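You operate a simulated robot arm through the tools that you are given. There is no shell and no other tool. Be economical: measure what you need, move in short steps, check, and stop when the job is done.

You run a simulated two-armed robot. Do the job below in one go: nothing can be reset, and whatever is moved stays where it is left.

## Task
Pick up the probe from the top of the wooden bench with one hand, pass it to the other hand and put it on the free end of the nursery bench.

It is judged by the outcome, as a careful person would: the job done as asked, and still so three seconds after it is handed in. It fails if anything else is knocked over, pushed out of place, dropped, spilled or broken.

## Robot
Two 7-joint arms with two-finger parallel grippers on one trunk, on a base that drives. Base frame: it is fixed to the floor where the robot stands at the start and does not move with it; the origin is under the middle of the robot, x ahead of it, y to its left, z up; the surface under the hand at the start is at about z = 760. Lengths are in mm, angles in degrees, forces in N, time in s.
The left shoulder is at the start at [20, 170, 1103], the right one opposite. With the tool pointing down near the work surface each hand reaches from about 180 to 660 mm from the robot's upright axis, wherever it stands, measured 20 degrees to its own side. Places, roughly: free end of the nursery bench [2500, -2200, 800]. Payload 3.8 kg a hand.
Tool frame (each hand has its own): the origin (TCP) lies between the finger pads and is the grasp point; the fingertips stand 30 mm ahead of it; z points along the fingers, y is the line along which they close. The gripper opens to 110 mm. The fingers are 20 mm wide and 10 mm thick; the gripper's body (48 by 112 mm) begins 55 mm behind the TCP.
Orientation is that of the tool frame in the base frame, as a unit quaternion [w, x, y, z]. With the fingers straight down and closing along the base's y, the tool's x points along the base's -x, its y along +y and its z along -z.

## Interface
- The arms move only by the tool nudge_tool. It takes "left_series", "right_series" or both (then of equal length, played together; a hand with none holds still); each is a list of rows, each a list of 7 numbers: the shift along the tool's x, y, z in units of 200 mm (1.0 is 200 mm), then the turn, a rotation vector about the tool's x, y, z in units of 60 degrees (1.0 is 60 degrees), then the opening, from 0 (shut) to 1 (fully open). In form: [[tx, ty, tz, wx, wy, wz, hand], ...]. A call has 1 to 10 rows; each row is the pose to reach, as a shift and turn from the pose commanded when the call began, along the tool's axes at that moment. A call with a number of a shift or a turn outside -1 to 1 is refused whole. A row lasts 0.2 s, in which the tool goes at most 50 mm and 8.6 degrees; a call with a longer step from one row to the next is refused whole, and so is a gripper value outside its range. Where a pose cannot be reached the arm comes as near as it can. A force on the tool above 40 N (or 10 N above the force at the start of the call, whichever is more), or a blocked arm, ends the call early, and 0.2 s more pass. Each finger travels about 72 mm/s and halts on what it meets, pressing with about 34 N; the grip force reading is that of the motor and also rises with nothing between the fingers. The clock runs only during rows and for 0.2 s after the last one: add rows that repeat a pose to give the fingers time. The reply holds the time, the measured pose of the TCP, the force on the tool along the base axes, the opening and the grip force, in the units named above and with some noise, with the torque about the TCP (base axes, N m) and any sound that the robot's microphone picked up.
- Cameras (640 x 400 px; columns grow to the right, rows downward): "scene" is now at [110.8, 0.3, 1255.5]; the picture's right is [0.01, -1.00, 0.00], its down [-0.55, -0.01, -0.84] and it looks along [0.84, 0.01, -0.55] (base axes); focal length 256 px, centre (320, 200). "left" rides on the left gripper at [72, -17, -103] in its tool frame; the picture's right is [0.23, 0.97, 0.00], its down [-0.76, 0.18, -0.62] and it looks along [-0.61, 0.14, 0.78] (tool axes); focal length 222 px, centre (320, 200). "right" rides on the right gripper at [72, 17, -103] in its tool frame; the picture's right is [-0.23, 0.97, 0.00], its down [-0.76, -0.18, -0.62] and it looks along [-0.61, -0.14, 0.78] (tool axes); focal length 222 px, centre (320, 200). There is no depth. A picture from a camera that has moved, and an enlarged one, comes with that camera's place and axes in the base frame and with its lens.
- grab_frame(camera): a new picture of that camera. It takes no simulated time.
- raise_lower(by): slides the trunk up (or, below 0, down) by that many mm; the arms and the scene camera ride with it, the base frame stays. It gives what a move gives, with no picture.
- drive_base(legs): drives the robot by 1 to 6 legs, each [ahead, turn to the left] in mm and degrees, along the robot's own axes; the way and the turn of a leg run together, so that a leg with both is an arc; at most 1500 mm and 180 degrees a leg. The arms and the cameras ride along, it lands a little off, and it stops where it bumps. It gives what a move gives.
- turn_head(pan, tilt): turns the head with the scene camera to pan (to the left, within 80 degrees either way) and tilt (down, from -29 to 69), counted from straight ahead of the robot. It gives what a move gives.
- close_up(camera, box): a new picture of the part [left, top, right, bottom] of that camera's present view, enlarged. It takes no simulated time.
- finish_job(): hands the job in; it is judged then, once.

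Go step by step. Nothing tells you exact positions but the pictures and the camera data: compare them with the known pose of the tool, close in by small moves and look again before you grip or let go. The budget is 120 turns and 92 pictures, counting those below and the enlarged ones. Unless the task says otherwise, let go and move clear before handing in, and close with one line.

The tools are called after ">>>" by a JSON object that holds its "name" and its "arguments". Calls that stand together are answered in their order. nudge_tool: Moves the arms, as the interface text tells. Its arguments: {"type":"object","properties":{"left_series":{"type":"array","items":{"type":"array","items":{"type":"number"}}},"right_series":{"type":"array","items":{"type":"array","items":{"type":"number"}}}},"required":[]} The other tools are called the same way: raise_lower (by) slides the trunk up or down; drive_base (legs) drives the base; turn_head (pan, tilt) turns the head that bears the scene camera; grab_frame (camera) takes a picture; close_up (camera, box) takes an enlarged picture of a part of a camera's view; finish_job () hands the job in.

At the start:

```text
time: 0.0
left_ee_pos: [532.8, 240.9, 992.3]
left_orientation: [0.0, 0.0, 1.0, 0.0]
left_ft_force: [-1.0, -1.7, -0.1]
left_ft_torque: [-0.02, 0.0, 0.01]
left_width: 110.2
left_grip_force: 0.0
right_ee_pos: [465.8, -140.3, 1080.7]
right_orientation: [0.0, -0.001, 1.0, 0.0]
right_ft_force: [0.4, -0.2, -0.7]
right_ft_torque: [0.03, 0.01, -0.01]
right_width: 110.1
right_grip_force: 0.1
trunk travel left (down, up): [-200.0, 370.0]
robot x, y, heading: [-1.3, -2.5, -0.0]
head pan, tilt: [0.8, 33.3]
```

scene: 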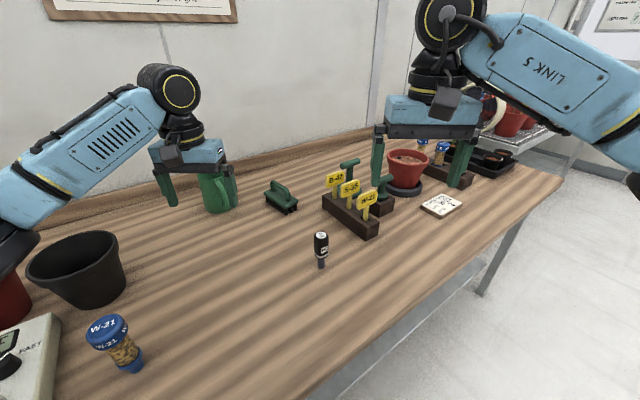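
right: 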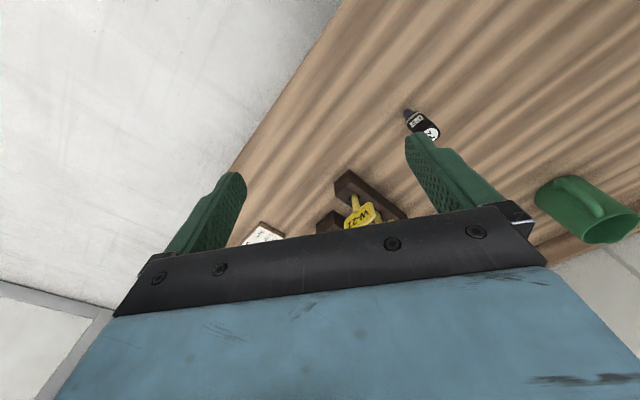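
left: 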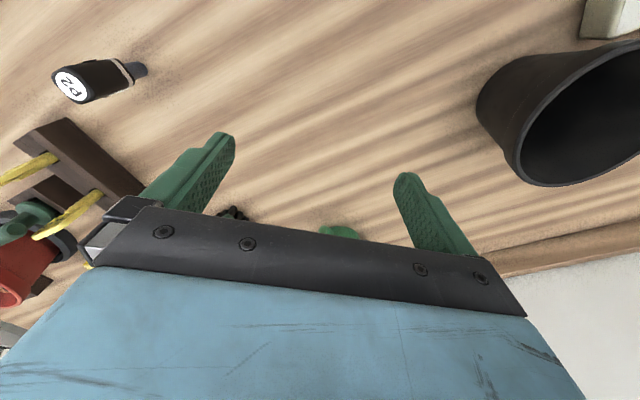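

I see a black-capped upright item labelled something like "P-2", likely the probe, near the middle of the bench. I'll enlarge the view to be sure.

>>> {"name": "close_up", "arguments": {"camera": "scene", "box": [260, 140, 420, 290]}}

>>> {"name": "close_up", "arguments": {"camera": "left", "box": [20, 20, 200, 130]}}

>>> {"name": "close_up", "arguments": {"camera": "scene", "box": [380, 90, 560, 220]}}

```text
2.67 times, centred on (340, 215) of scene
camera zoom: at [110.8, 0.3, 1255.5], right [0.01, -1.0, 0.0], down [-0.55, -0.01, -0.84], along [0.84, 0.01, -0.55], focal length 683 px, centre (267, 160)
```

zoom: 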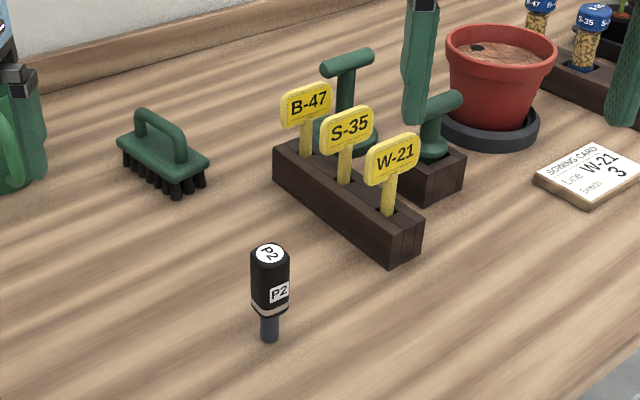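

```text
3.56 times, centred on (110, 75) of left
camera zoom: at [459.6, 223.0, 1096.2], right [-0.23, 0.97, 0.0], down [0.76, 0.18, 0.62], along [0.61, 0.14, -0.78], focal length 790 px, centre (1067, 644)
```

zoom: 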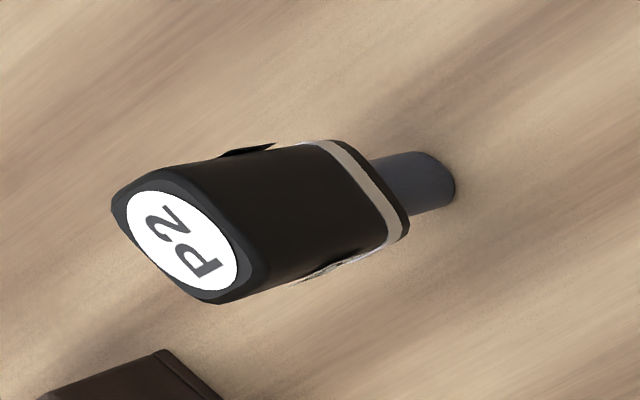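

```text
3.08 times, centred on (470, 155) of scene
camera zoom: at [110.8, 0.3, 1255.5], right [0.01, -1.0, 0.0], down [-0.55, -0.01, -0.84], along [0.84, 0.01, -0.55], focal length 788 px, centre (-142, 338)
```

zoom: 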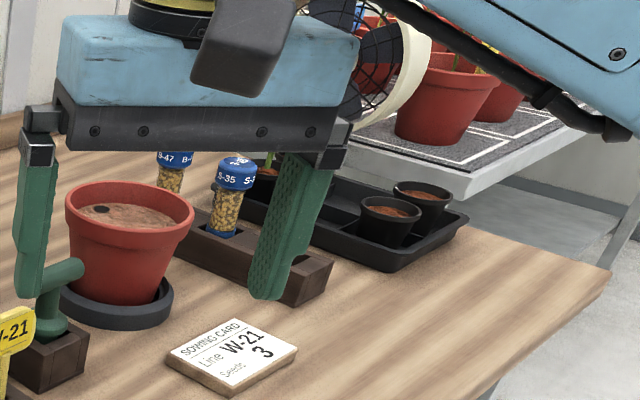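

The probe is the black "P2" piece, standing upright at about [559, 5], z 760–866, on a thin stem. Before moving I'll look toward the nursery bench.

>>> {"name": "turn_head", "arguments": {"pan": -42, "tilt": 15}}

>>> {"name": "grab_frame", "arguments": {"camera": "scene"}}

```text
time: 1.1
left_ee_pos: [531.5, 240.1, 993.4]
left_orientation: [-0.001, -0.001, 1.0, 0.0]
left_ft_force: [-0.1, 0.9, 0.1]
left_ft_torque: [-0.02, 0.02, 0.01]
left_width: 109.8
left_grip_force: 0.2
right_ee_pos: [465.8, -141.7, 1081.0]
right_orientation: [0.001, 0.0, 1.0, 0.0]
right_ft_force: [-0.2, -0.1, -0.1]
right_ft_torque: [0.02, -0.01, 0.02]
right_width: 110.1
right_grip_force: 0.1
trunk travel left (down, up): [-200.0, 370.0]
robot x, y, heading: [-0.3, -2.6, -0.0]
head pan, tilt: [-42.0, 15.0]
```

```text
85 pictures are left
camera scene: at [91.4, -63.5, 1284.9], right [-0.67, -0.74, 0.0], down [-0.19, 0.17, -0.97], along [0.72, -0.65, -0.26], focal length 256 px, centre (320, 200)
```

scene: 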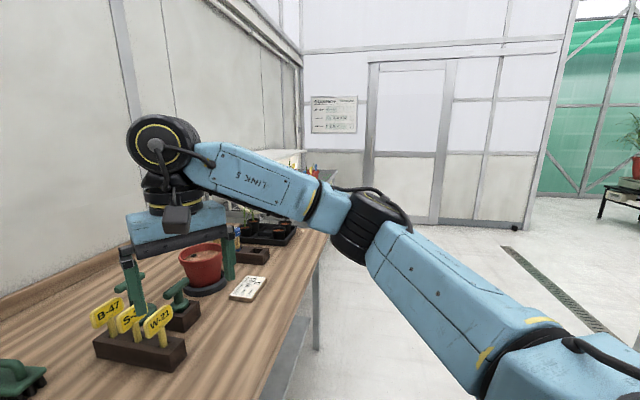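

The nursery bench lies beyond the wooden bench, so I'll drive there later. First the left hand goes above the probe while the right hand moves aside, then I'll look again.

>>> {"name": "nudge_tool", "arguments": {"left_series": [[-0.03, -0.2, 0, 0, 0, 0, 1], [-0.06, -0.4, 0, 0, 0, 0, 1], [-0.09, -0.6, 0, 0, 0, 0, 1], [-0.12, -0.8, 0, 0, 0, 0, 1], [-0.13, -0.9, 0, 0, 0, 0, 1]], "right_series": [[0, -0.15, 0, 0, 0, 0, 1], [0, -0.3, 0, 0, 0, 0, 1], [0, -0.45, 0, 0, 0, 0, 1], [0, -0.5, 0, 0, 0, 0, 1], [0, -0.5, 0, 0, 0, 0, 1]]}}

>>> {"name": "grab_frame", "arguments": {"camera": "left"}}

>>> {"name": "turn_head", "arguments": {"pan": 0, "tilt": 33}}

>>> {"name": "grab_frame", "arguments": {"camera": "scene"}}

```text
time: 2.3
left_ee_pos: [555.6, 60.3, 993.0]
left_orientation: [0.0, 0.0, 1.0, -0.001]
left_ft_force: [-0.2, 0.7, -0.6]
left_ft_torque: [0.01, -0.01, -0.01]
left_width: 110.1
left_grip_force: 0.0
right_ee_pos: [465.9, -239.6, 1080.3]
right_orientation: [-0.001, 0.0, 1.0, 0.001]
right_ft_force: [-0.1, 0.4, -0.1]
right_ft_torque: [0.01, -0.02, 0.01]
right_width: 109.9
right_grip_force: 0.0
trunk travel left (down, up): [-200.0, 370.0]
robot x, y, heading: [-0.7, -1.1, -0.4]
head pan, tilt: [-42.0, 15.0]
```

```text
84 pictures are left
camera left: at [482.7, 42.9, 1096.8], right [-0.23, 0.97, 0.0], down [0.76, 0.18, 0.62], along [0.61, 0.14, -0.78], focal length 222 px, centre (320, 200)
```

left: 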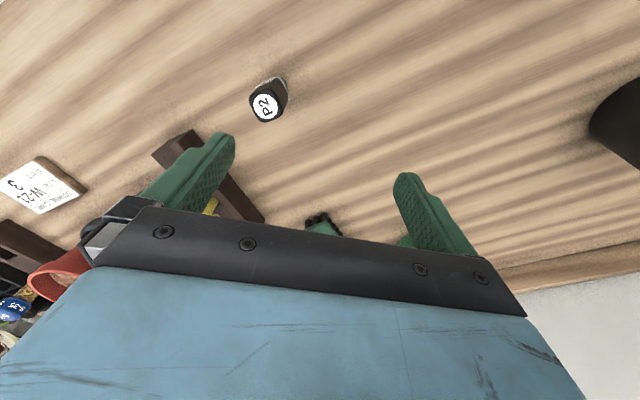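

```text
time: 3.4
left_ee_pos: [555.1, 61.0, 993.6]
left_orientation: [0.0, -0.001, 1.0, 0.0]
left_ft_force: [0.2, -0.2, 0.1]
left_ft_torque: [-0.01, -0.01, -0.01]
left_width: 110.0
left_grip_force: 0.1
right_ee_pos: [465.9, -240.0, 1079.8]
right_orientation: [0.0, -0.001, 1.0, 0.0]
right_ft_force: [-1.3, -0.2, 0.1]
right_ft_torque: [0.02, -0.02, 0.04]
right_width: 110.1
right_grip_force: 0.1
trunk travel left (down, up): [-200.0, 370.0]
robot x, y, heading: [-2.1, 1.3, -0.1]
head pan, tilt: [0.0, 33.0]
```

```text
83 pictures are left
camera scene: at [111.0, -1.1, 1256.0], right [0.0, -1.0, 0.0], down [-0.54, 0.0, -0.84], along [0.84, 0.0, -0.54], focal length 256 px, centre (320, 200)
```

scene: 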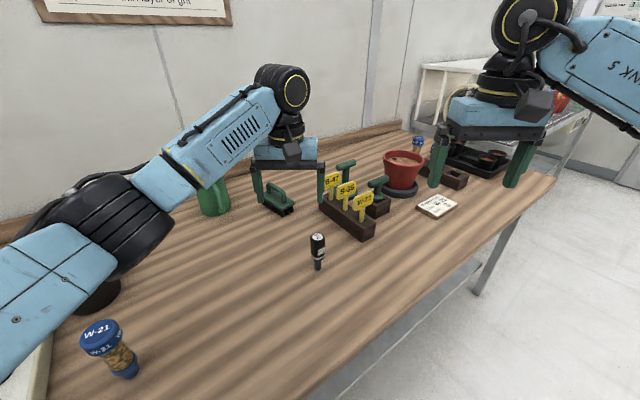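

The probe is in view of the left camera. I'll zoom in to see its section and locate it exactly.

>>> {"name": "close_up", "arguments": {"camera": "left", "box": [220, 60, 320, 140]}}

>>> {"name": "close_up", "arguments": {"camera": "scene", "box": [280, 220, 360, 280]}}

```text
5.00 times, centred on (270, 100) of left
camera zoom: at [482.6, 43.4, 1096.7], right [-0.23, 0.97, 0.0], down [0.76, 0.18, 0.62], along [0.61, 0.14, -0.78], focal length 1111 px, centre (570, 700)
```

zoom: 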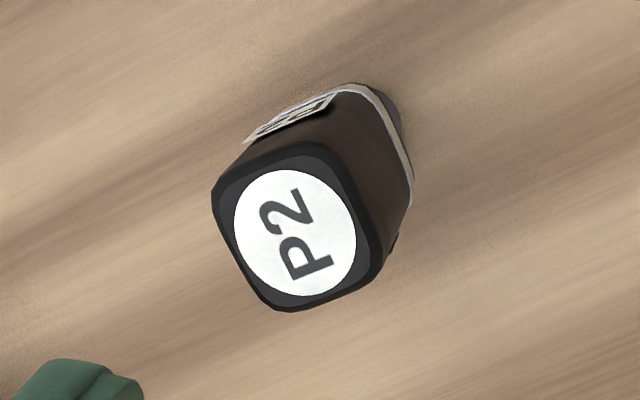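

```text
6.67 times, centred on (320, 250) of scene
camera zoom: at [111.0, -1.1, 1256.0], right [0.0, -1.0, 0.0], down [-0.54, 0.0, -0.84], along [0.84, 0.0, -0.54], focal length 1708 px, centre (320, -133)
```

zoom: 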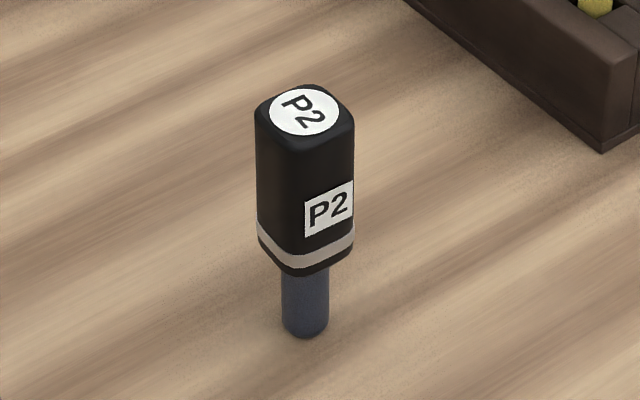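

Probe: square section at centre about [558, 5], faces at about 39° to the base axes. I'll turn the left hand 39° to match and centre it above the probe.

>>> {"name": "nudge_tool", "arguments": {"left_series": [[-0.003, -0.06, 0, 0, 0, -0.13, 1], [-0.006, -0.12, 0, 0, 0, -0.26, 1], [-0.009, -0.18, 0, 0, 0, -0.39, 1], [-0.012, -0.24, 0, 0, 0, -0.52, 1], [-0.015, -0.28, 0, 0, 0, -0.65, 1], [-0.015, -0.28, 0, 0, 0, -0.65, 1]]}}

>>> {"name": "grab_frame", "arguments": {"camera": "left"}}

```text
time: 4.8
left_ee_pos: [559.8, 4.2, 993.4]
left_orientation: [-0.001, -0.334, 0.942, 0.0]
left_ft_force: [0.1, -0.2, 0.1]
left_ft_torque: [-0.02, -0.04, 0.01]
left_width: 110.1
left_grip_force: 0.1
right_ee_pos: [466.1, -241.7, 1080.1]
right_orientation: [0.0, 0.001, 1.0, 0.0]
right_ft_force: [0.2, 0.1, -0.2]
right_ft_torque: [0.0, -0.03, 0.01]
right_width: 110.0
right_grip_force: 0.0
trunk travel left (down, up): [-200.0, 370.0]
robot x, y, heading: [0.6, -0.9, -0.2]
head pan, tilt: [0.0, 33.0]
```

```text
80 pictures are left
camera left: at [515.2, -55.2, 1096.3], right [-0.79, 0.61, 0.0], down [0.48, 0.62, 0.62], along [0.38, 0.49, -0.78], focal length 222 px, centre (320, 200)
```

left: 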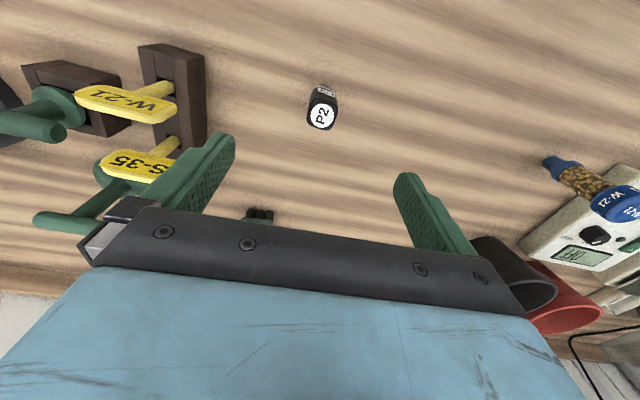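

>>> {"name": "close_up", "arguments": {"camera": "left", "box": [280, 70, 380, 140]}}

```text
5.71 times, centred on (330, 105) of left
camera zoom: at [515.2, -55.2, 1096.3], right [-0.79, 0.61, 0.0], down [0.48, 0.62, 0.62], along [0.38, 0.49, -0.78], focal length 1269 px, centre (263, 743)
```

zoom: 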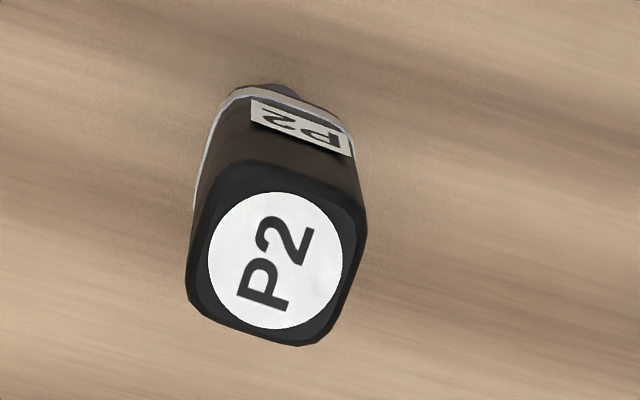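

Centred within a couple of mm. Descending to grip just the top 30 mm of the body, then a check before closing.

>>> {"name": "nudge_tool", "arguments": {"left_series": [[0, 0, 0.2, 0, 0, 0, 1], [0, 0, 0.4, 0, 0, 0, 1], [0, 0, 0.55, 0, 0, 0, 1], [0, 0, 0.645, 0, 0, 0, 1], [0, 0, 0.645, 0, 0, 0, 1]]}}

>>> {"name": "grab_frame", "arguments": {"camera": "left"}}

>>> {"name": "close_up", "arguments": {"camera": "scene", "box": [260, 180, 400, 280]}}

```text
time: 6.0
left_ee_pos: [559.8, 2.3, 865.1]
left_orientation: [0.0, -0.334, 0.942, 0.0]
left_ft_force: [-0.1, 0.6, 0.6]
left_ft_torque: [0.01, 0.06, 0.01]
left_width: 110.0
left_grip_force: 0.0
right_ee_pos: [466.6, -240.0, 1081.9]
right_orientation: [0.0, 0.0, 1.0, -0.001]
right_ft_force: [0.2, -0.2, -1.2]
right_ft_torque: [-0.01, 0.0, -0.02]
right_width: 110.2
right_grip_force: 0.0
trunk travel left (down, up): [-200.0, 370.0]
robot x, y, heading: [0.6, -1.2, 0.2]
head pan, tilt: [0.0, 33.0]
```

```text
78 pictures are left
camera left: at [514.6, -55.6, 967.9], right [-0.79, 0.61, 0.0], down [0.48, 0.62, 0.62], along [0.38, 0.49, -0.78], focal length 222 px, centre (320, 200)
```

left: 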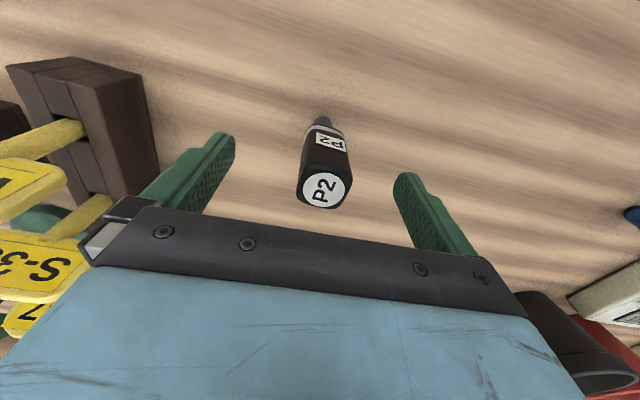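

```text
4.00 times, centred on (330, 230) of scene
camera zoom: at [111.0, -1.0, 1256.0], right [0.0, -1.0, 0.0], down [-0.54, 0.0, -0.84], along [0.84, 0.0, -0.54], focal length 1025 px, centre (280, 80)
```

zoom: 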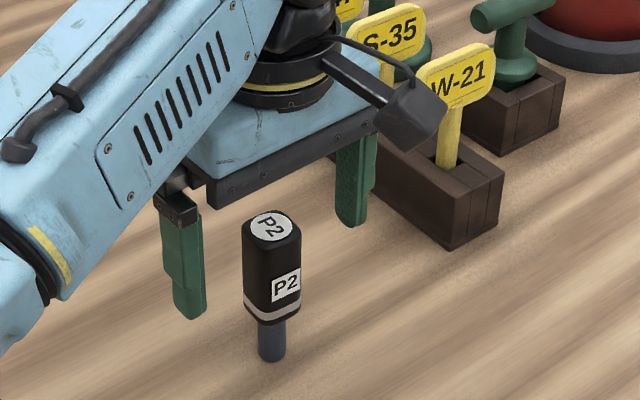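

TCP and probe top coincide. Closing the left hand.

>>> {"name": "nudge_tool", "arguments": {"left_series": [[0, 0, 0, 0, 0, 0, 0.5], [0, 0, 0, 0, 0, 0, 0.3], [0, 0, 0, 0, 0, 0, 0], [0, 0, 0, 0, 0, 0, 0], [0, 0, 0, 0, 0, 0, 0], [0, 0, 0, 0, 0, 0, 0]]}}

>>> {"name": "grab_frame", "arguments": {"camera": "left"}}

```text
time: 7.4
left_ee_pos: [559.4, 4.4, 864.0]
left_orientation: [0.0, -0.334, 0.943, 0.0]
left_ft_force: [-0.1, -0.2, 0.8]
left_ft_torque: [0.0, 0.07, -0.01]
left_width: 29.5
left_grip_force: 34.6
right_ee_pos: [466.3, -239.8, 1081.4]
right_orientation: [0.0, 0.0, 1.0, 0.0]
right_ft_force: [0.3, -0.2, 0.3]
right_ft_torque: [0.02, 0.04, 0.01]
right_width: 110.1
right_grip_force: 0.0
trunk travel left (down, up): [-200.0, 370.0]
robot x, y, heading: [-3.8, -1.1, 0.0]
head pan, tilt: [0.0, 33.0]
```

```text
76 pictures are left
camera left: at [514.7, -55.5, 968.1], right [-0.79, 0.61, 0.0], down [0.48, 0.62, 0.62], along [0.38, 0.49, -0.78], focal length 222 px, centre (320, 200)
```

left: 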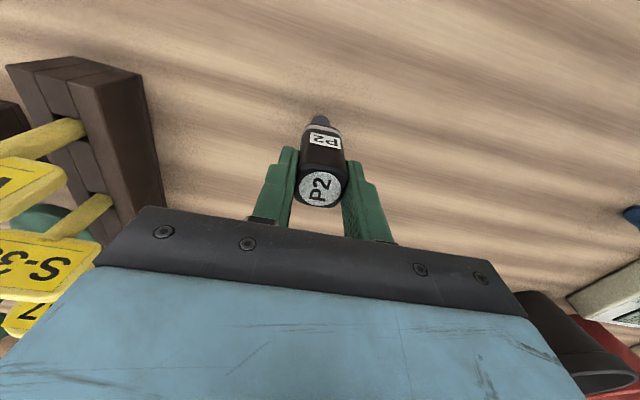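

Gripped at 29.5 mm width. Lifting straight up.

>>> {"name": "nudge_tool", "arguments": {"left_series": [[0, 0, -0.1, 0, 0, 0, 0], [0, 0, -0.3, 0, 0, 0, 0], [0, 0, -0.5, 0, 0, 0, 0], [0, 0, -0.7, 0, 0, 0, 0], [0, 0, -0.9, 0, 0, 0, 0], [0, 0, -0.95, 0, 0, 0, 0]]}}

>>> {"name": "grab_frame", "arguments": {"camera": "scene"}}

```text
time: 8.8
left_ee_pos: [560.7, 4.9, 1053.7]
left_orientation: [-0.001, -0.334, 0.943, 0.0]
left_ft_force: [-0.9, 0.7, -0.2]
left_ft_torque: [-0.02, -0.03, -0.02]
left_width: 29.5
left_grip_force: 34.6
right_ee_pos: [465.9, -239.7, 1080.2]
right_orientation: [0.001, 0.0, 1.0, 0.0]
right_ft_force: [-0.6, -0.5, 0.6]
right_ft_torque: [-0.01, 0.02, -0.01]
right_width: 110.0
right_grip_force: 0.2
trunk travel left (down, up): [-200.0, 370.0]
robot x, y, heading: [3.3, 2.8, 0.0]
head pan, tilt: [0.0, 33.0]
```

```text
75 pictures are left
camera scene: at [111.1, -1.0, 1255.9], right [0.0, -1.0, 0.0], down [-0.54, 0.0, -0.84], along [0.84, 0.0, -0.54], focal length 256 px, centre (320, 200)
```

scene: 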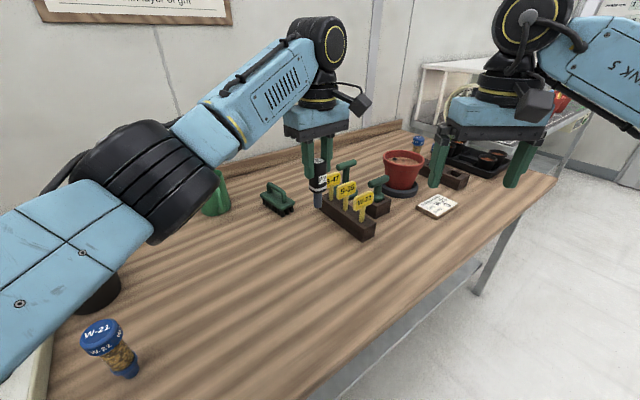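

The probe is held well. Now I'll swing the left hand back to square and nearer, and begin turning the right hand so it can approach sideways.

>>> {"name": "nudge_tool", "arguments": {"left_series": [[0.025, 0.05, 0, 0, 0, 0.082, 0], [0.05, 0.1, 0, 0, 0, 0.164, 0], [0.075, 0.15, 0, 0, 0, 0.246, 0], [0.1, 0.2, 0, 0, 0, 0.328, 0], [0.125, 0.25, 0, 0, 0, 0.41, 0], [0.15, 0.3, 0, 0, 0, 0.492, 0], [0.175, 0.35, 0, 0, 0, 0.574, 0], [0.2, 0.388, 0, 0, 0, 0.65, 0]], "right_series": [[0, -0.03, 0, 0, 0, 0.125, 1], [0, -0.06, 0, 0, 0, 0.25, 1], [0, -0.09, 0, 0, 0, 0.375, 1], [0, -0.12, 0, 0, 0, 0.5, 1], [0, -0.15, 0, 0, 0, 0.625, 1], [0, -0.18, 0, 0, 0, 0.75, 1], [0, -0.2, 0, 0, 0, 0.875, 1], [0, -0.2, 0, 0, 0, 1.0, 1]]}}

```text
time: 10.6
left_ee_pos: [480.3, 38.8, 1054.5]
left_orientation: [0.0, 0.0, 1.0, 0.0]
left_ft_force: [-0.3, 0.0, -1.2]
left_ft_torque: [-0.04, 0.01, -0.01]
left_width: 29.5
left_grip_force: 34.3
right_ee_pos: [465.7, -282.4, 1080.9]
right_orientation: [0.0, 0.502, 0.865, 0.0]
right_ft_force: [0.3, 0.4, 0.4]
right_ft_torque: [-0.03, -0.01, -0.02]
right_width: 110.0
right_grip_force: 0.1
trunk travel left (down, up): [-200.0, 370.0]
robot x, y, heading: [1.2, 1.0, 0.1]
head pan, tilt: [0.0, 33.0]
```

>>> {"name": "nudge_tool", "arguments": {"right_series": [[0, 0, 0, 0, 0, 0.125, 1], [0, 0, 0, 0, 0, 0.25, 1], [0, 0, 0, 0, 0, 0.375, 1], [0, 0, 0, 0, 0, 0.5, 1]]}}

>>> {"name": "nudge_tool", "arguments": {"right_series": [[0, 0, 0, 0, 0.125, 0, 1], [0, 0, 0, 0, 0.25, 0, 1], [0, 0, 0, 0, 0.375, 0, 1], [0, 0, 0, 0, 0.5, 0, 1], [0, 0, 0, 0, 0.625, 0, 1], [0, 0, 0, 0, 0.75, 0, 1], [0, 0, 0, 0, 0.875, 0, 1], [0, 0, 0, 0, 1.0, 0, 1]]}}

>>> {"name": "grab_frame", "arguments": {"camera": "scene"}}

```text
time: 11.6
left_ee_pos: [479.7, 39.1, 1054.4]
left_orientation: [0.001, 0.0, 1.0, -0.001]
left_ft_force: [-0.2, 0.3, -1.5]
left_ft_torque: [0.01, 0.02, -0.01]
left_width: 29.1
left_grip_force: 34.0
right_ee_pos: [464.0, -280.3, 1080.6]
right_orientation: [0.0, 0.708, 0.706, -0.001]
right_ft_force: [-0.2, -0.8, 0.1]
right_ft_torque: [-0.01, -0.01, 0.03]
right_width: 109.8
right_grip_force: 0.0
trunk travel left (down, up): [-200.0, 370.0]
robot x, y, heading: [0.6, -0.0, 0.2]
head pan, tilt: [0.0, 33.0]
```

```text
time: 13.4
left_ee_pos: [481.2, 38.1, 1053.8]
left_orientation: [0.0, 0.0, 1.0, 0.0]
left_ft_force: [-0.5, 0.2, -1.1]
left_ft_torque: [0.0, 0.02, 0.0]
left_width: 29.6
left_grip_force: 33.8
right_ee_pos: [465.1, -281.6, 1081.4]
right_orientation: [-0.354, 0.612, 0.612, 0.354]
right_ft_force: [0.8, -0.1, -0.8]
right_ft_torque: [0.01, 0.0, 0.0]
right_width: 110.1
right_grip_force: 0.0
trunk travel left (down, up): [-200.0, 370.0]
robot x, y, heading: [-0.5, 0.9, -0.2]
head pan, tilt: [0.0, 33.0]
```

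```text
74 pictures are left
camera scene: at [111.1, -1.2, 1256.0], right [0.0, -1.0, 0.0], down [-0.54, 0.0, -0.84], along [0.84, 0.0, -0.54], focal length 256 px, centre (320, 200)
```

scene: 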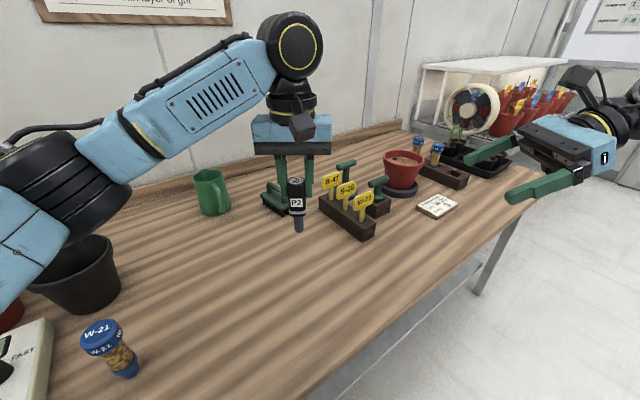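

The right hand turns fine. I'll flatten it to 10° below horizontal and move to a stand-off beside the probe.

>>> {"name": "nudge_tool", "arguments": {"right_series": [[0.052, 0.015, 0.19, 0, 0.07, 0, 1], [0.104, 0.03, 0.38, 0, 0.14, 0, 1], [0.156, 0.045, 0.57, 0, 0.21, 0, 1], [0.208, 0.06, 0.76, 0, 0.28, 0, 1], [0.258, 0.075, 0.957, 0, 0.333, 0, 1], [0.258, 0.075, 0.957, 0, 0.333, 0, 1]]}}

>>> {"name": "grab_frame", "arguments": {"camera": "scene"}}

>>> {"name": "grab_frame", "arguments": {"camera": "right"}}

```text
time: 14.8
left_ee_pos: [480.8, 40.8, 1053.9]
left_orientation: [0.0, 0.0, 1.0, 0.0]
left_ft_force: [0.3, -0.7, -1.1]
left_ft_torque: [0.02, 0.0, -0.02]
left_width: 29.3
left_grip_force: 33.3
right_ee_pos: [478.0, -86.9, 1031.2]
right_orientation: [-0.454, 0.542, 0.541, 0.455]
right_ft_force: [-0.6, 0.6, 0.0]
right_ft_torque: [0.0, 0.02, -0.02]
right_width: 110.0
right_grip_force: 0.0
trunk travel left (down, up): [-200.0, 370.0]
robot x, y, heading: [0.6, -0.2, 0.1]
head pan, tilt: [0.0, 33.0]
```

```text
73 pictures are left
camera scene: at [111.0, -1.2, 1256.0], right [0.0, -1.0, 0.0], down [-0.54, 0.0, -0.84], along [0.84, 0.0, -0.54], focal length 256 px, centre (320, 200)
```

scene: 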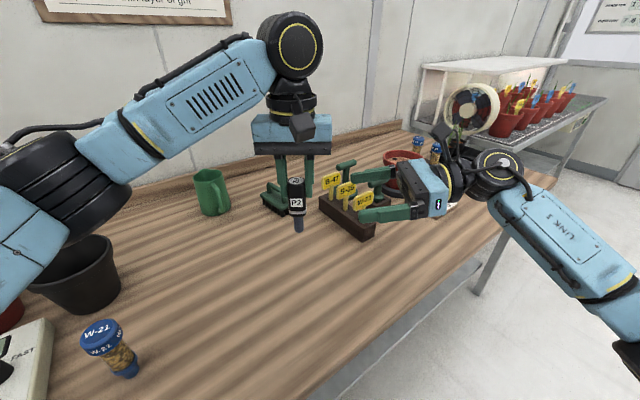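

```text
72 pictures are left
camera right: at [494.4, -176.4, 1120.7], right [0.97, -0.04, -0.22], down [-0.18, -0.75, -0.64], along [-0.14, 0.67, -0.73], focal length 222 px, centre (320, 200)
```

right: 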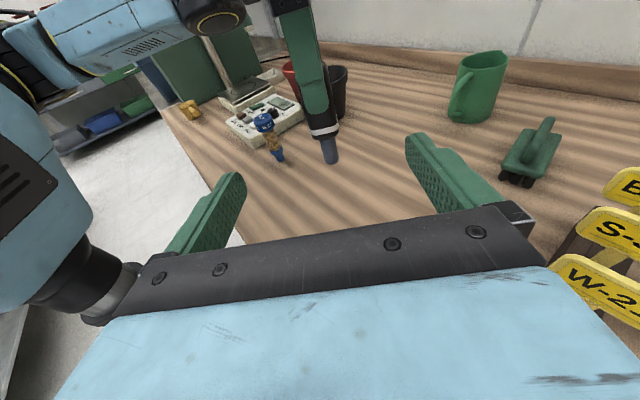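

The approach line is straight along the right tool's axis to the lower part of the body. Advancing with open fingers, then checking.

>>> {"name": "nudge_tool", "arguments": {"right_series": [[0, 0.012, 0.15, 0, 0, 0, 1], [0, 0.012, 0.3, 0, 0, 0, 1], [0, 0.012, 0.45, 0, 0, 0, 1], [0, 0.012, 0.58, 0, 0, 0, 1], [0, 0.012, 0.645, 0, 0, 0, 1], [0, 0.012, 0.645, 0, 0, 0, 1]]}}

>>> {"name": "grab_frame", "arguments": {"camera": "right"}}

>>> {"name": "close_up", "arguments": {"camera": "scene", "box": [220, 100, 420, 250]}}

```text
time: 16.2
left_ee_pos: [479.9, 39.5, 1054.4]
left_orientation: [0.0, 0.0, 1.0, 0.0]
left_ft_force: [0.2, -0.1, -0.2]
left_ft_torque: [0.04, 0.02, -0.01]
left_width: 29.2
left_grip_force: 33.7
right_ee_pos: [481.9, 35.7, 1008.8]
right_orientation: [-0.455, 0.542, 0.542, 0.454]
right_ft_force: [-0.7, 0.9, -0.5]
right_ft_torque: [0.03, 0.02, 0.03]
right_width: 110.1
right_grip_force: 0.1
trunk travel left (down, up): [-200.0, 370.0]
robot x, y, heading: [-3.3, 0.3, -0.1]
head pan, tilt: [0.0, 33.0]
```

```text
71 pictures are left
camera right: at [497.6, -52.6, 1098.0], right [0.97, -0.04, -0.22], down [-0.18, -0.75, -0.64], along [-0.14, 0.66, -0.73], focal length 222 px, centre (320, 200)
```

right: 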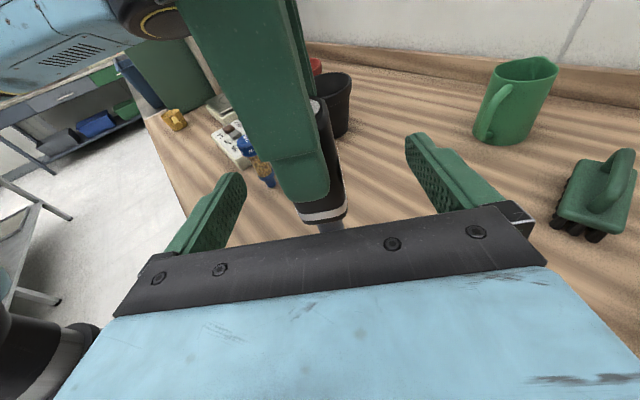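

```text
2.67 times, centred on (320, 175) of scene
camera zoom: at [111.0, -1.1, 1256.0], right [0.0, -1.0, 0.0], down [-0.54, 0.0, -0.84], along [0.84, 0.0, -0.54], focal length 683 px, centre (320, 267)
```

zoom: 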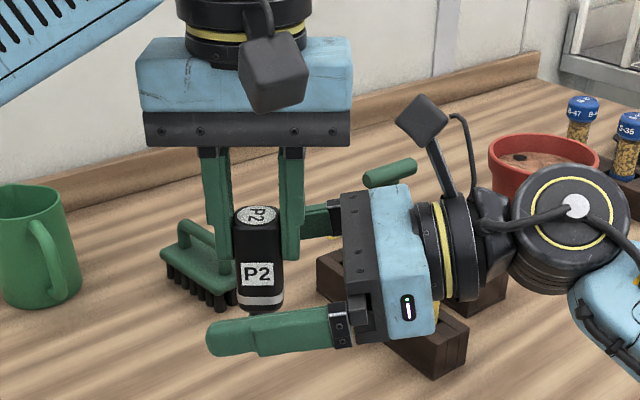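

Position is good: right fingers straddle the lower body below the left fingertips. A small centring, then close the right hand.

>>> {"name": "nudge_tool", "arguments": {"right_series": [[0, -0.009, 0.015, 0, 0, 0, 1], [0, -0.009, 0.015, 0, 0, 0, 0.5], [0, -0.009, 0.015, 0, 0, 0, 0.3], [0, -0.009, 0.015, 0, 0, 0, 0], [0, -0.009, 0.015, 0, 0, 0, 0], [0, -0.009, 0.015, 0, 0, 0, 0], [0, -0.009, 0.015, 0, 0, 0, 0]]}}

>>> {"name": "close_up", "arguments": {"camera": "scene", "box": [220, 100, 420, 250]}}

>>> {"name": "grab_frame", "arguments": {"camera": "right"}}

```text
time: 17.8
left_ee_pos: [479.5, 39.0, 1052.8]
left_orientation: [0.0, 0.0, 1.0, 0.0]
left_ft_force: [-3.5, -1.6, -0.5]
left_ft_torque: [-0.02, 0.09, -0.01]
left_width: 29.4
left_grip_force: 33.9
right_ee_pos: [480.2, 39.2, 1006.2]
right_orientation: [-0.455, 0.542, 0.542, 0.454]
right_ft_force: [2.5, 0.3, 0.4]
right_ft_torque: [-0.04, 0.06, 0.01]
right_width: 29.1
right_grip_force: 33.2
trunk travel left (down, up): [-200.0, 370.0]
robot x, y, heading: [0.1, 0.1, -0.3]
head pan, tilt: [0.0, 33.0]
```

```text
2.67 times, centred on (320, 175) of scene
camera zoom: at [111.0, -1.0, 1256.0], right [0.0, -1.0, 0.0], down [-0.54, 0.0, -0.84], along [0.84, 0.0, -0.54], focal length 683 px, centre (320, 267)
```

zoom: 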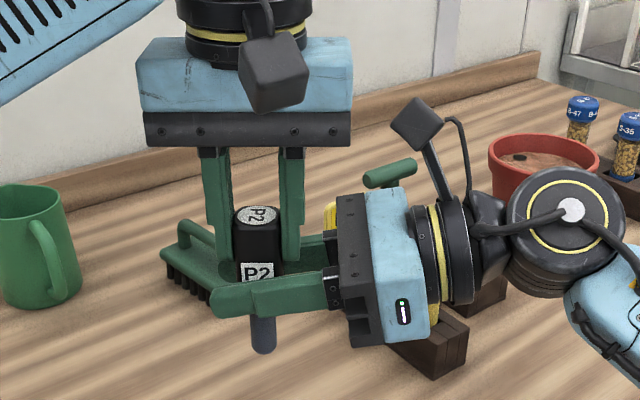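

```text
68 pictures are left
camera right: at [495.9, -49.6, 1096.6], right [0.97, -0.04, -0.22], down [-0.18, -0.75, -0.64], along [-0.14, 0.66, -0.73], focal length 222 px, centre (320, 200)
```

right: 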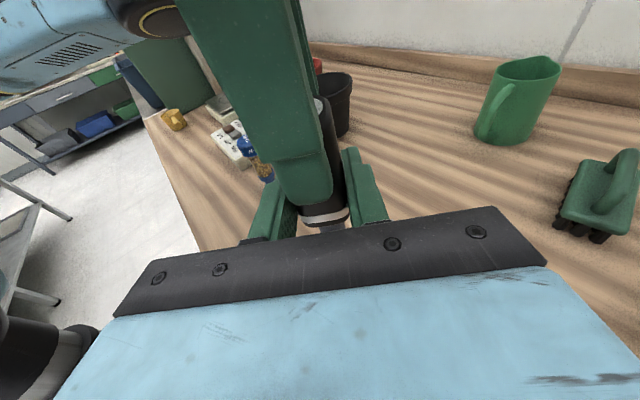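

Both hands hold the probe. Now the left hand opens a little and lifts away.

>>> {"name": "nudge_tool", "arguments": {"left_series": [[0, 0, 0, 0, 0, 0, 0.45], [0, 0, 0, 0, 0, 0, 0.45], [0, 0, -0.15, 0, 0, 0, 0.45], [0, 0, -0.35, 0, 0, 0, 0.45], [0, 0, -0.55, 0, 0, 0, 0.45], [0, 0, -0.7, 0, 0, 0, 0.45]]}}

>>> {"name": "grab_frame", "arguments": {"camera": "scene"}}

```text
time: 19.2
left_ee_pos: [481.9, 38.3, 1194.7]
left_orientation: [0.001, 0.001, 1.0, -0.001]
left_ft_force: [-0.4, -0.8, -0.8]
left_ft_torque: [0.0, -0.03, -0.01]
left_width: 49.6
left_grip_force: 0.1
right_ee_pos: [480.1, 39.8, 1007.4]
right_orientation: [-0.455, 0.541, 0.543, 0.453]
right_ft_force: [0.0, 0.2, -1.3]
right_ft_torque: [0.0, 0.0, -0.01]
right_width: 29.2
right_grip_force: 34.4
trunk travel left (down, up): [-200.0, 370.0]
robot x, y, heading: [-2.9, -0.8, -0.0]
head pan, tilt: [0.0, 33.0]
```

```text
67 pictures are left
camera scene: at [110.7, -1.2, 1256.0], right [0.0, -1.0, 0.0], down [-0.54, 0.0, -0.84], along [0.84, 0.0, -0.54], focal length 256 px, centre (320, 200)
```

scene: 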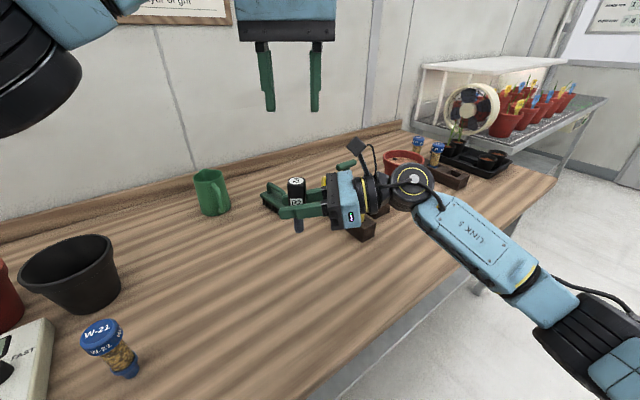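

The probe is now only in the right hand. I'll tuck the left hand to its side and survey the floor on the right for the drive.

>>> {"name": "nudge_tool", "arguments": {"left_series": [[0.2, 0.1, 0, 0, 0, 0, 0.45], [0.4, 0.2, 0, 0, 0, 0, 0.45], [0.6, 0.3, 0, 0, 0, 0, 0.45], [0.75, 0.45, 0, 0, 0, 0, 0.45], [0.75, 0.6, 0, 0, 0, 0, 0.45], [0.75, 0.7, 0, 0, 0, 0, 0.45]]}}

>>> {"name": "turn_head", "arguments": {"pan": -80, "tilt": 25}}

>>> {"name": "grab_frame", "arguments": {"camera": "scene"}}

>>> {"name": "turn_head", "arguments": {"pan": -35, "tilt": 20}}

>>> {"name": "grab_frame", "arguments": {"camera": "scene"}}

```text
time: 20.6
left_ee_pos: [330.6, 179.6, 1195.6]
left_orientation: [0.0, 0.0, 1.0, -0.001]
left_ft_force: [0.1, -0.2, 0.4]
left_ft_torque: [0.02, 0.0, -0.03]
left_width: 49.6
left_grip_force: 0.1
right_ee_pos: [479.8, 39.2, 1006.4]
right_orientation: [-0.455, 0.541, 0.542, 0.454]
right_ft_force: [0.0, 0.5, 0.2]
right_ft_torque: [-0.01, 0.03, 0.0]
right_width: 29.4
right_grip_force: 34.2
trunk travel left (down, up): [-200.0, 370.0]
robot x, y, heading: [1.7, 0.2, -0.1]
head pan, tilt: [0.0, 33.0]
```

```text
time: 22.1
left_ee_pos: [331.0, 179.4, 1196.2]
left_orientation: [0.0, 0.001, 1.0, 0.0]
left_ft_force: [0.8, 0.1, -1.2]
left_ft_torque: [-0.01, 0.04, -0.02]
left_width: 49.6
left_grip_force: 0.1
right_ee_pos: [480.0, 41.1, 1006.6]
right_orientation: [-0.454, 0.542, 0.542, 0.454]
right_ft_force: [0.2, 0.2, -0.9]
right_ft_torque: [-0.03, -0.01, 0.0]
right_width: 29.6
right_grip_force: 33.7
trunk travel left (down, up): [-200.0, 370.0]
robot x, y, heading: [2.2, 2.3, -0.2]
head pan, tilt: [-80.0, 25.0]
```

```text
66 pictures are left
camera scene: at [38.0, -91.7, 1268.6], right [-0.98, -0.17, 0.0], down [-0.07, 0.42, -0.91], along [0.16, -0.89, -0.42], focal length 256 px, centre (320, 200)
```

scene: 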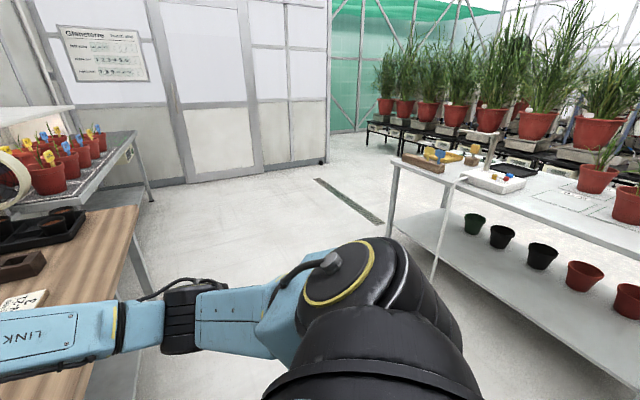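

```text
time: 23.2
left_ee_pos: [330.8, 179.8, 1196.4]
left_orientation: [-0.001, 0.0, 1.0, -0.001]
left_ft_force: [0.1, 0.3, -0.3]
left_ft_torque: [0.0, 0.01, 0.01]
left_width: 49.7
left_grip_force: 0.0
right_ee_pos: [479.4, 40.8, 1007.6]
right_orientation: [-0.455, 0.542, 0.542, 0.454]
right_ft_force: [0.2, 0.6, 0.2]
right_ft_torque: [0.02, 0.0, 0.01]
right_width: 29.2
right_grip_force: 34.4
trunk travel left (down, up): [-200.0, 370.0]
robot x, y, heading: [-0.8, -0.9, -0.2]
head pan, tilt: [-35.0, 20.0]
```

```text
65 pictures are left
camera scene: at [98.2, -54.5, 1276.7], right [-0.57, -0.82, 0.0], down [-0.28, 0.2, -0.94], along [0.77, -0.54, -0.34], focal length 256 px, centre (320, 200)
```

scene: 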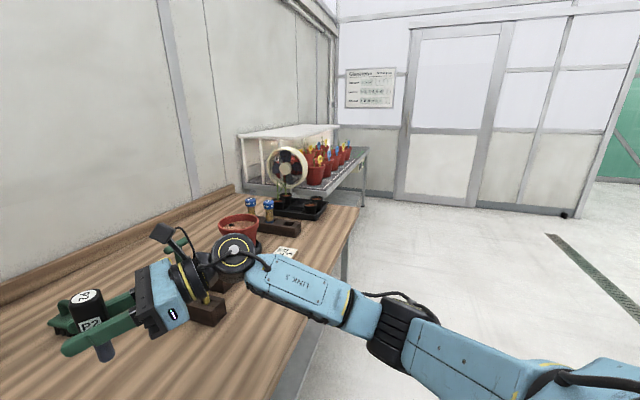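

The aisle between the benches is about 1.5 m wide and the nursery bench continues in line with the wooden one. I'll back off and turn to run along the aisle.

>>> {"name": "drive_base", "arguments": {"legs": [[-450, 0], [0, -51]]}}

>>> {"name": "turn_head", "arguments": {"pan": 0, "tilt": 20}}

>>> {"name": "grab_frame", "arguments": {"camera": "scene"}}

```text
time: 28.4
left_ee_pos: [-122.8, -152.1, 1195.2]
left_orientation: [0.0, 0.442, 0.897, 0.0]
left_ft_force: [-0.1, 0.1, -0.1]
left_ft_torque: [0.02, 0.0, 0.01]
left_width: 49.7
left_grip_force: 0.0
right_ee_pos: [-141.7, -357.5, 1006.3]
right_orientation: [-0.207, 0.725, 0.247, 0.608]
right_ft_force: [0.3, -0.3, -0.1]
right_ft_torque: [0.0, 0.0, -0.01]
right_width: 29.4
right_grip_force: 34.2
trunk travel left (down, up): [-200.0, 370.0]
robot x, y, heading: [-469.1, -1.1, -52.3]
head pan, tilt: [-35.0, 20.0]
```

```text
time: 29.4
left_ee_pos: [-121.5, -151.2, 1196.1]
left_orientation: [0.0, 0.442, 0.897, 0.0]
left_ft_force: [0.4, 0.3, 0.8]
left_ft_torque: [0.02, 0.03, -0.01]
left_width: 49.3
left_grip_force: 0.1
right_ee_pos: [-141.3, -355.3, 1007.3]
right_orientation: [-0.208, 0.725, 0.248, 0.608]
right_ft_force: [-0.4, -0.2, 0.8]
right_ft_torque: [-0.04, 0.0, 0.01]
right_width: 29.3
right_grip_force: 33.6
trunk travel left (down, up): [-200.0, 370.0]
robot x, y, heading: [-467.0, -2.6, -52.2]
head pan, tilt: [0.0, 20.0]
```

```text
64 pictures are left
camera scene: at [-396.1, -91.7, 1276.7], right [-0.79, -0.61, 0.0], down [-0.21, 0.27, -0.94], along [0.57, -0.74, -0.34], focal length 256 px, centre (320, 200)
```

scene: 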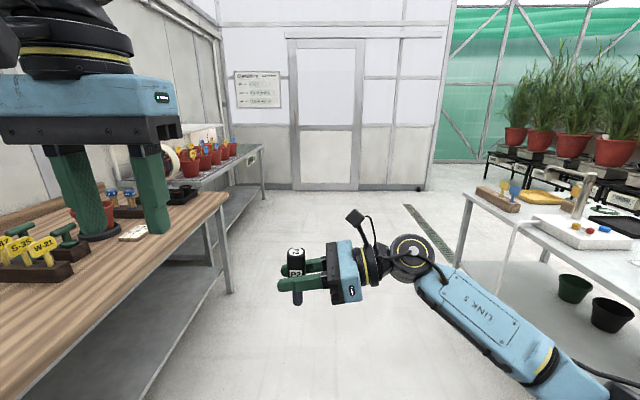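

The aisle ahead is clear. Driving along it, then looking again near the nursery bench.

>>> {"name": "drive_base", "arguments": {"legs": [[1400, 0], [1000, 0]]}}

>>> {"name": "turn_head", "arguments": {"pan": 25, "tilt": 20}}

>>> {"name": "grab_frame", "arguments": {"camera": "scene"}}

```text
time: 41.3
left_ee_pos: [1360.9, -2080.9, 1195.6]
left_orientation: [0.0, 0.441, 0.897, 0.001]
left_ft_force: [0.3, -0.9, 0.0]
left_ft_torque: [0.0, 0.02, -0.01]
left_width: 49.6
left_grip_force: 0.0
right_ee_pos: [1340.8, -2284.7, 1007.6]
right_orientation: [-0.208, 0.725, 0.248, 0.608]
right_ft_force: [0.8, -0.5, 0.0]
right_ft_torque: [-0.03, 0.02, -0.02]
right_width: 29.4
right_grip_force: 34.4
trunk travel left (down, up): [-200.0, 370.0]
robot x, y, heading: [1014.8, -1929.2, -52.4]
head pan, tilt: [0.0, 20.0]
```

```text
time: 42.2
left_ee_pos: [1360.7, -2080.9, 1195.9]
left_orientation: [0.0, 0.44, 0.898, 0.0]
left_ft_force: [0.2, -0.3, -0.3]
left_ft_torque: [-0.02, 0.01, -0.01]
left_width: 49.7
left_grip_force: 0.1
right_ee_pos: [1340.6, -2284.7, 1006.7]
right_orientation: [-0.208, 0.725, 0.247, 0.608]
right_ft_force: [0.0, 0.2, 0.1]
right_ft_torque: [-0.01, -0.05, 0.01]
right_width: 29.5
right_grip_force: 34.0
trunk travel left (down, up): [-200.0, 370.0]
robot x, y, heading: [1015.6, -1930.7, -52.2]
head pan, tilt: [25.0, 20.0]
```

```text
63 pictures are left
camera scene: at [1113.1, -1988.9, 1276.7], right [-0.46, -0.89, 0.0], down [-0.3, 0.16, -0.94], along [0.83, -0.43, -0.34], focal length 256 px, centre (320, 200)
```

scene: 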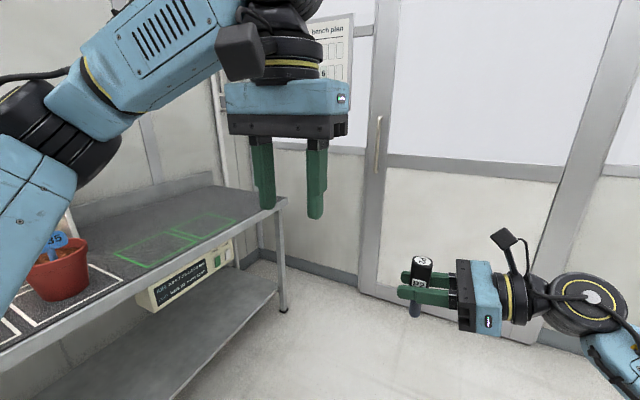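

The free end shows two green outlines. I'll enlarge them and the plan on the wall.

>>> {"name": "close_up", "arguments": {"camera": "scene", "box": [90, 170, 290, 310]}}

>>> {"name": "turn_head", "arguments": {"pan": 25, "tilt": -5}}

>>> {"name": "grab_frame", "arguments": {"camera": "scene"}}

```text
2.86 times, centred on (190, 240) of scene
camera zoom: at [1113.1, -1988.9, 1276.7], right [-0.46, -0.89, 0.0], down [-0.3, 0.16, -0.94], along [0.83, -0.43, -0.34], focal length 732 px, centre (691, 86)
```

zoom: 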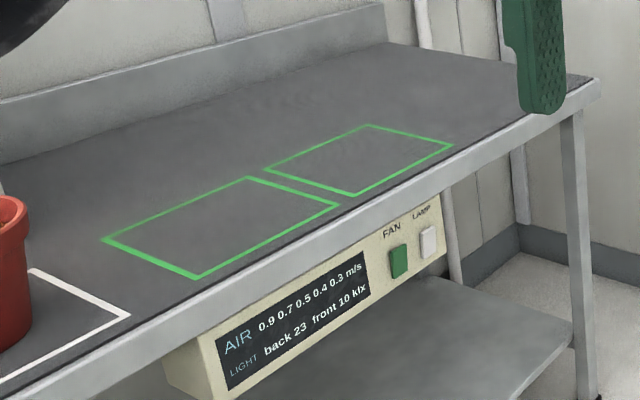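

```text
time: 43.1
left_ee_pos: [1361.4, -2080.4, 1195.9]
left_orientation: [-0.001, 0.441, 0.898, 0.001]
left_ft_force: [-0.1, -0.7, 0.0]
left_ft_torque: [-0.01, -0.01, -0.02]
left_width: 49.7
left_grip_force: 0.0
right_ee_pos: [1342.0, -2284.8, 1007.3]
right_orientation: [-0.207, 0.725, 0.247, 0.608]
right_ft_force: [-0.2, 0.1, -0.2]
right_ft_torque: [0.02, -0.01, 0.0]
right_width: 29.1
right_grip_force: 33.9
trunk travel left (down, up): [-200.0, 370.0]
robot x, y, heading: [1016.9, -1928.8, -52.2]
head pan, tilt: [25.0, -5.0]
```

```text
61 pictures are left
camera scene: at [1108.1, -1986.2, 1316.7], right [-0.46, -0.89, 0.0], down [0.08, -0.04, -1.0], along [0.89, -0.46, 0.09], focal length 256 px, centre (320, 200)
```

scene: 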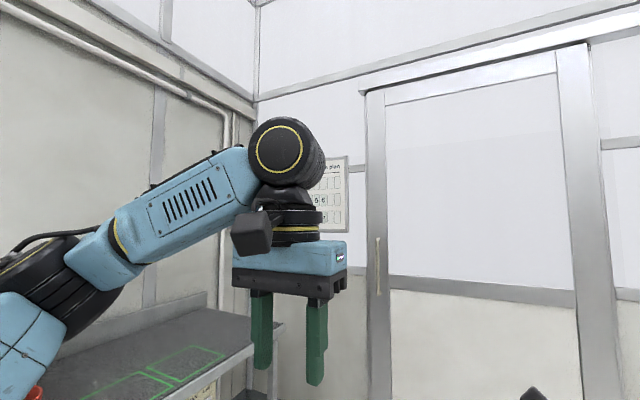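

The bare stretch of the bench beyond the green outlines is the free end; I'll aim for about [2450, -2215]. I'll reposition diagonally (as at the start bench), facing along base x.

>>> {"name": "drive_base", "arguments": {"legs": [[0, 18.3], [583, 0], [0, 33.9]]}}

>>> {"name": "turn_head", "arguments": {"pan": 0, "tilt": 25}}

>>> {"name": "grab_frame", "arguments": {"camera": "scene"}}

```text
time: 49.0
left_ee_pos: [1838.9, -2078.8, 1196.4]
left_orientation: [0.0, 0.003, 1.0, 0.0]
left_ft_force: [-0.4, 0.0, 0.1]
left_ft_torque: [-0.01, 0.0, -0.01]
left_width: 49.4
left_grip_force: 0.0
right_ee_pos: [1987.0, -2219.9, 1006.6]
right_orientation: [-0.454, 0.543, 0.54, 0.456]
right_ft_force: [-0.1, 0.4, 0.2]
right_ft_torque: [0.0, 0.01, 0.03]
right_width: 29.3
right_grip_force: 34.0
trunk travel left (down, up): [-200.0, 370.0]
robot x, y, heading: [1506.0, -2255.2, -0.2]
head pan, tilt: [25.0, -5.0]
```

```text
time: 50.0
left_ee_pos: [1838.7, -2080.2, 1196.1]
left_orientation: [-0.001, 0.004, 1.0, -0.001]
left_ft_force: [-0.2, -0.2, 0.0]
left_ft_torque: [-0.03, 0.0, -0.01]
left_width: 49.5
left_grip_force: 0.1
right_ee_pos: [1986.8, -2220.7, 1007.7]
right_orientation: [-0.453, 0.544, 0.539, 0.456]
right_ft_force: [-0.2, 0.4, 0.6]
right_ft_torque: [-0.02, 0.04, 0.01]
right_width: 29.2
right_grip_force: 34.0
trunk travel left (down, up): [-200.0, 370.0]
robot x, y, heading: [1510.7, -2259.2, -0.3]
head pan, tilt: [0.0, 25.0]
```

```text
60 pictures are left
camera scene: at [1621.0, -2259.1, 1268.7], right [-0.01, -1.0, 0.0], down [-0.42, 0.0, -0.91], along [0.91, 0.0, -0.42], focal length 256 px, centre (320, 200)
```

scene: 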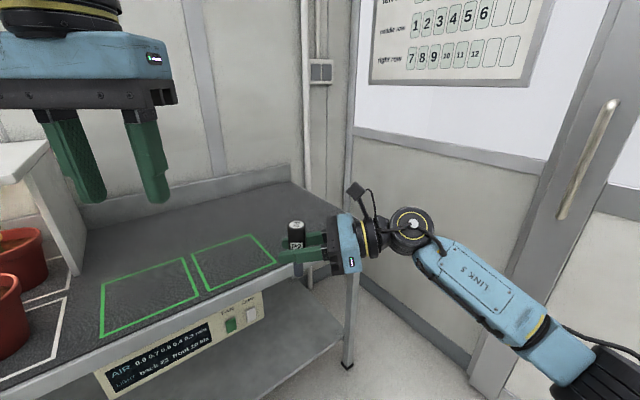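

The spot is clear. Before driving in I'll check the left arm's clearance to the white cabinet on the left.

>>> {"name": "turn_head", "arguments": {"pan": 55, "tilt": 25}}

>>> {"name": "grab_frame", "arguments": {"camera": "scene"}}

```text
time: 51.2
left_ee_pos: [1839.3, -2079.8, 1196.4]
left_orientation: [0.001, 0.003, 1.0, 0.0]
left_ft_force: [0.6, 0.8, 0.4]
left_ft_torque: [0.02, -0.02, 0.02]
left_width: 49.6
left_grip_force: 0.1
right_ee_pos: [1986.8, -2220.8, 1007.0]
right_orientation: [-0.454, 0.543, 0.54, 0.456]
right_ft_force: [-0.4, 0.9, 0.2]
right_ft_torque: [-0.01, 0.0, 0.02]
right_width: 29.2
right_grip_force: 34.2
trunk travel left (down, up): [-200.0, 370.0]
robot x, y, heading: [1509.0, -2257.3, -0.5]
head pan, tilt: [55.0, 25.0]
```

```text
59 pictures are left
camera scene: at [1582.2, -2183.5, 1268.6], right [0.82, -0.58, 0.0], down [-0.24, -0.34, -0.91], along [0.52, 0.74, -0.42], focal length 256 px, centre (320, 200)
```

scene: 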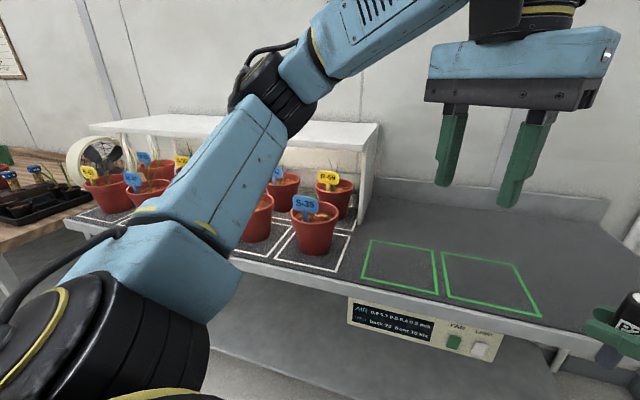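

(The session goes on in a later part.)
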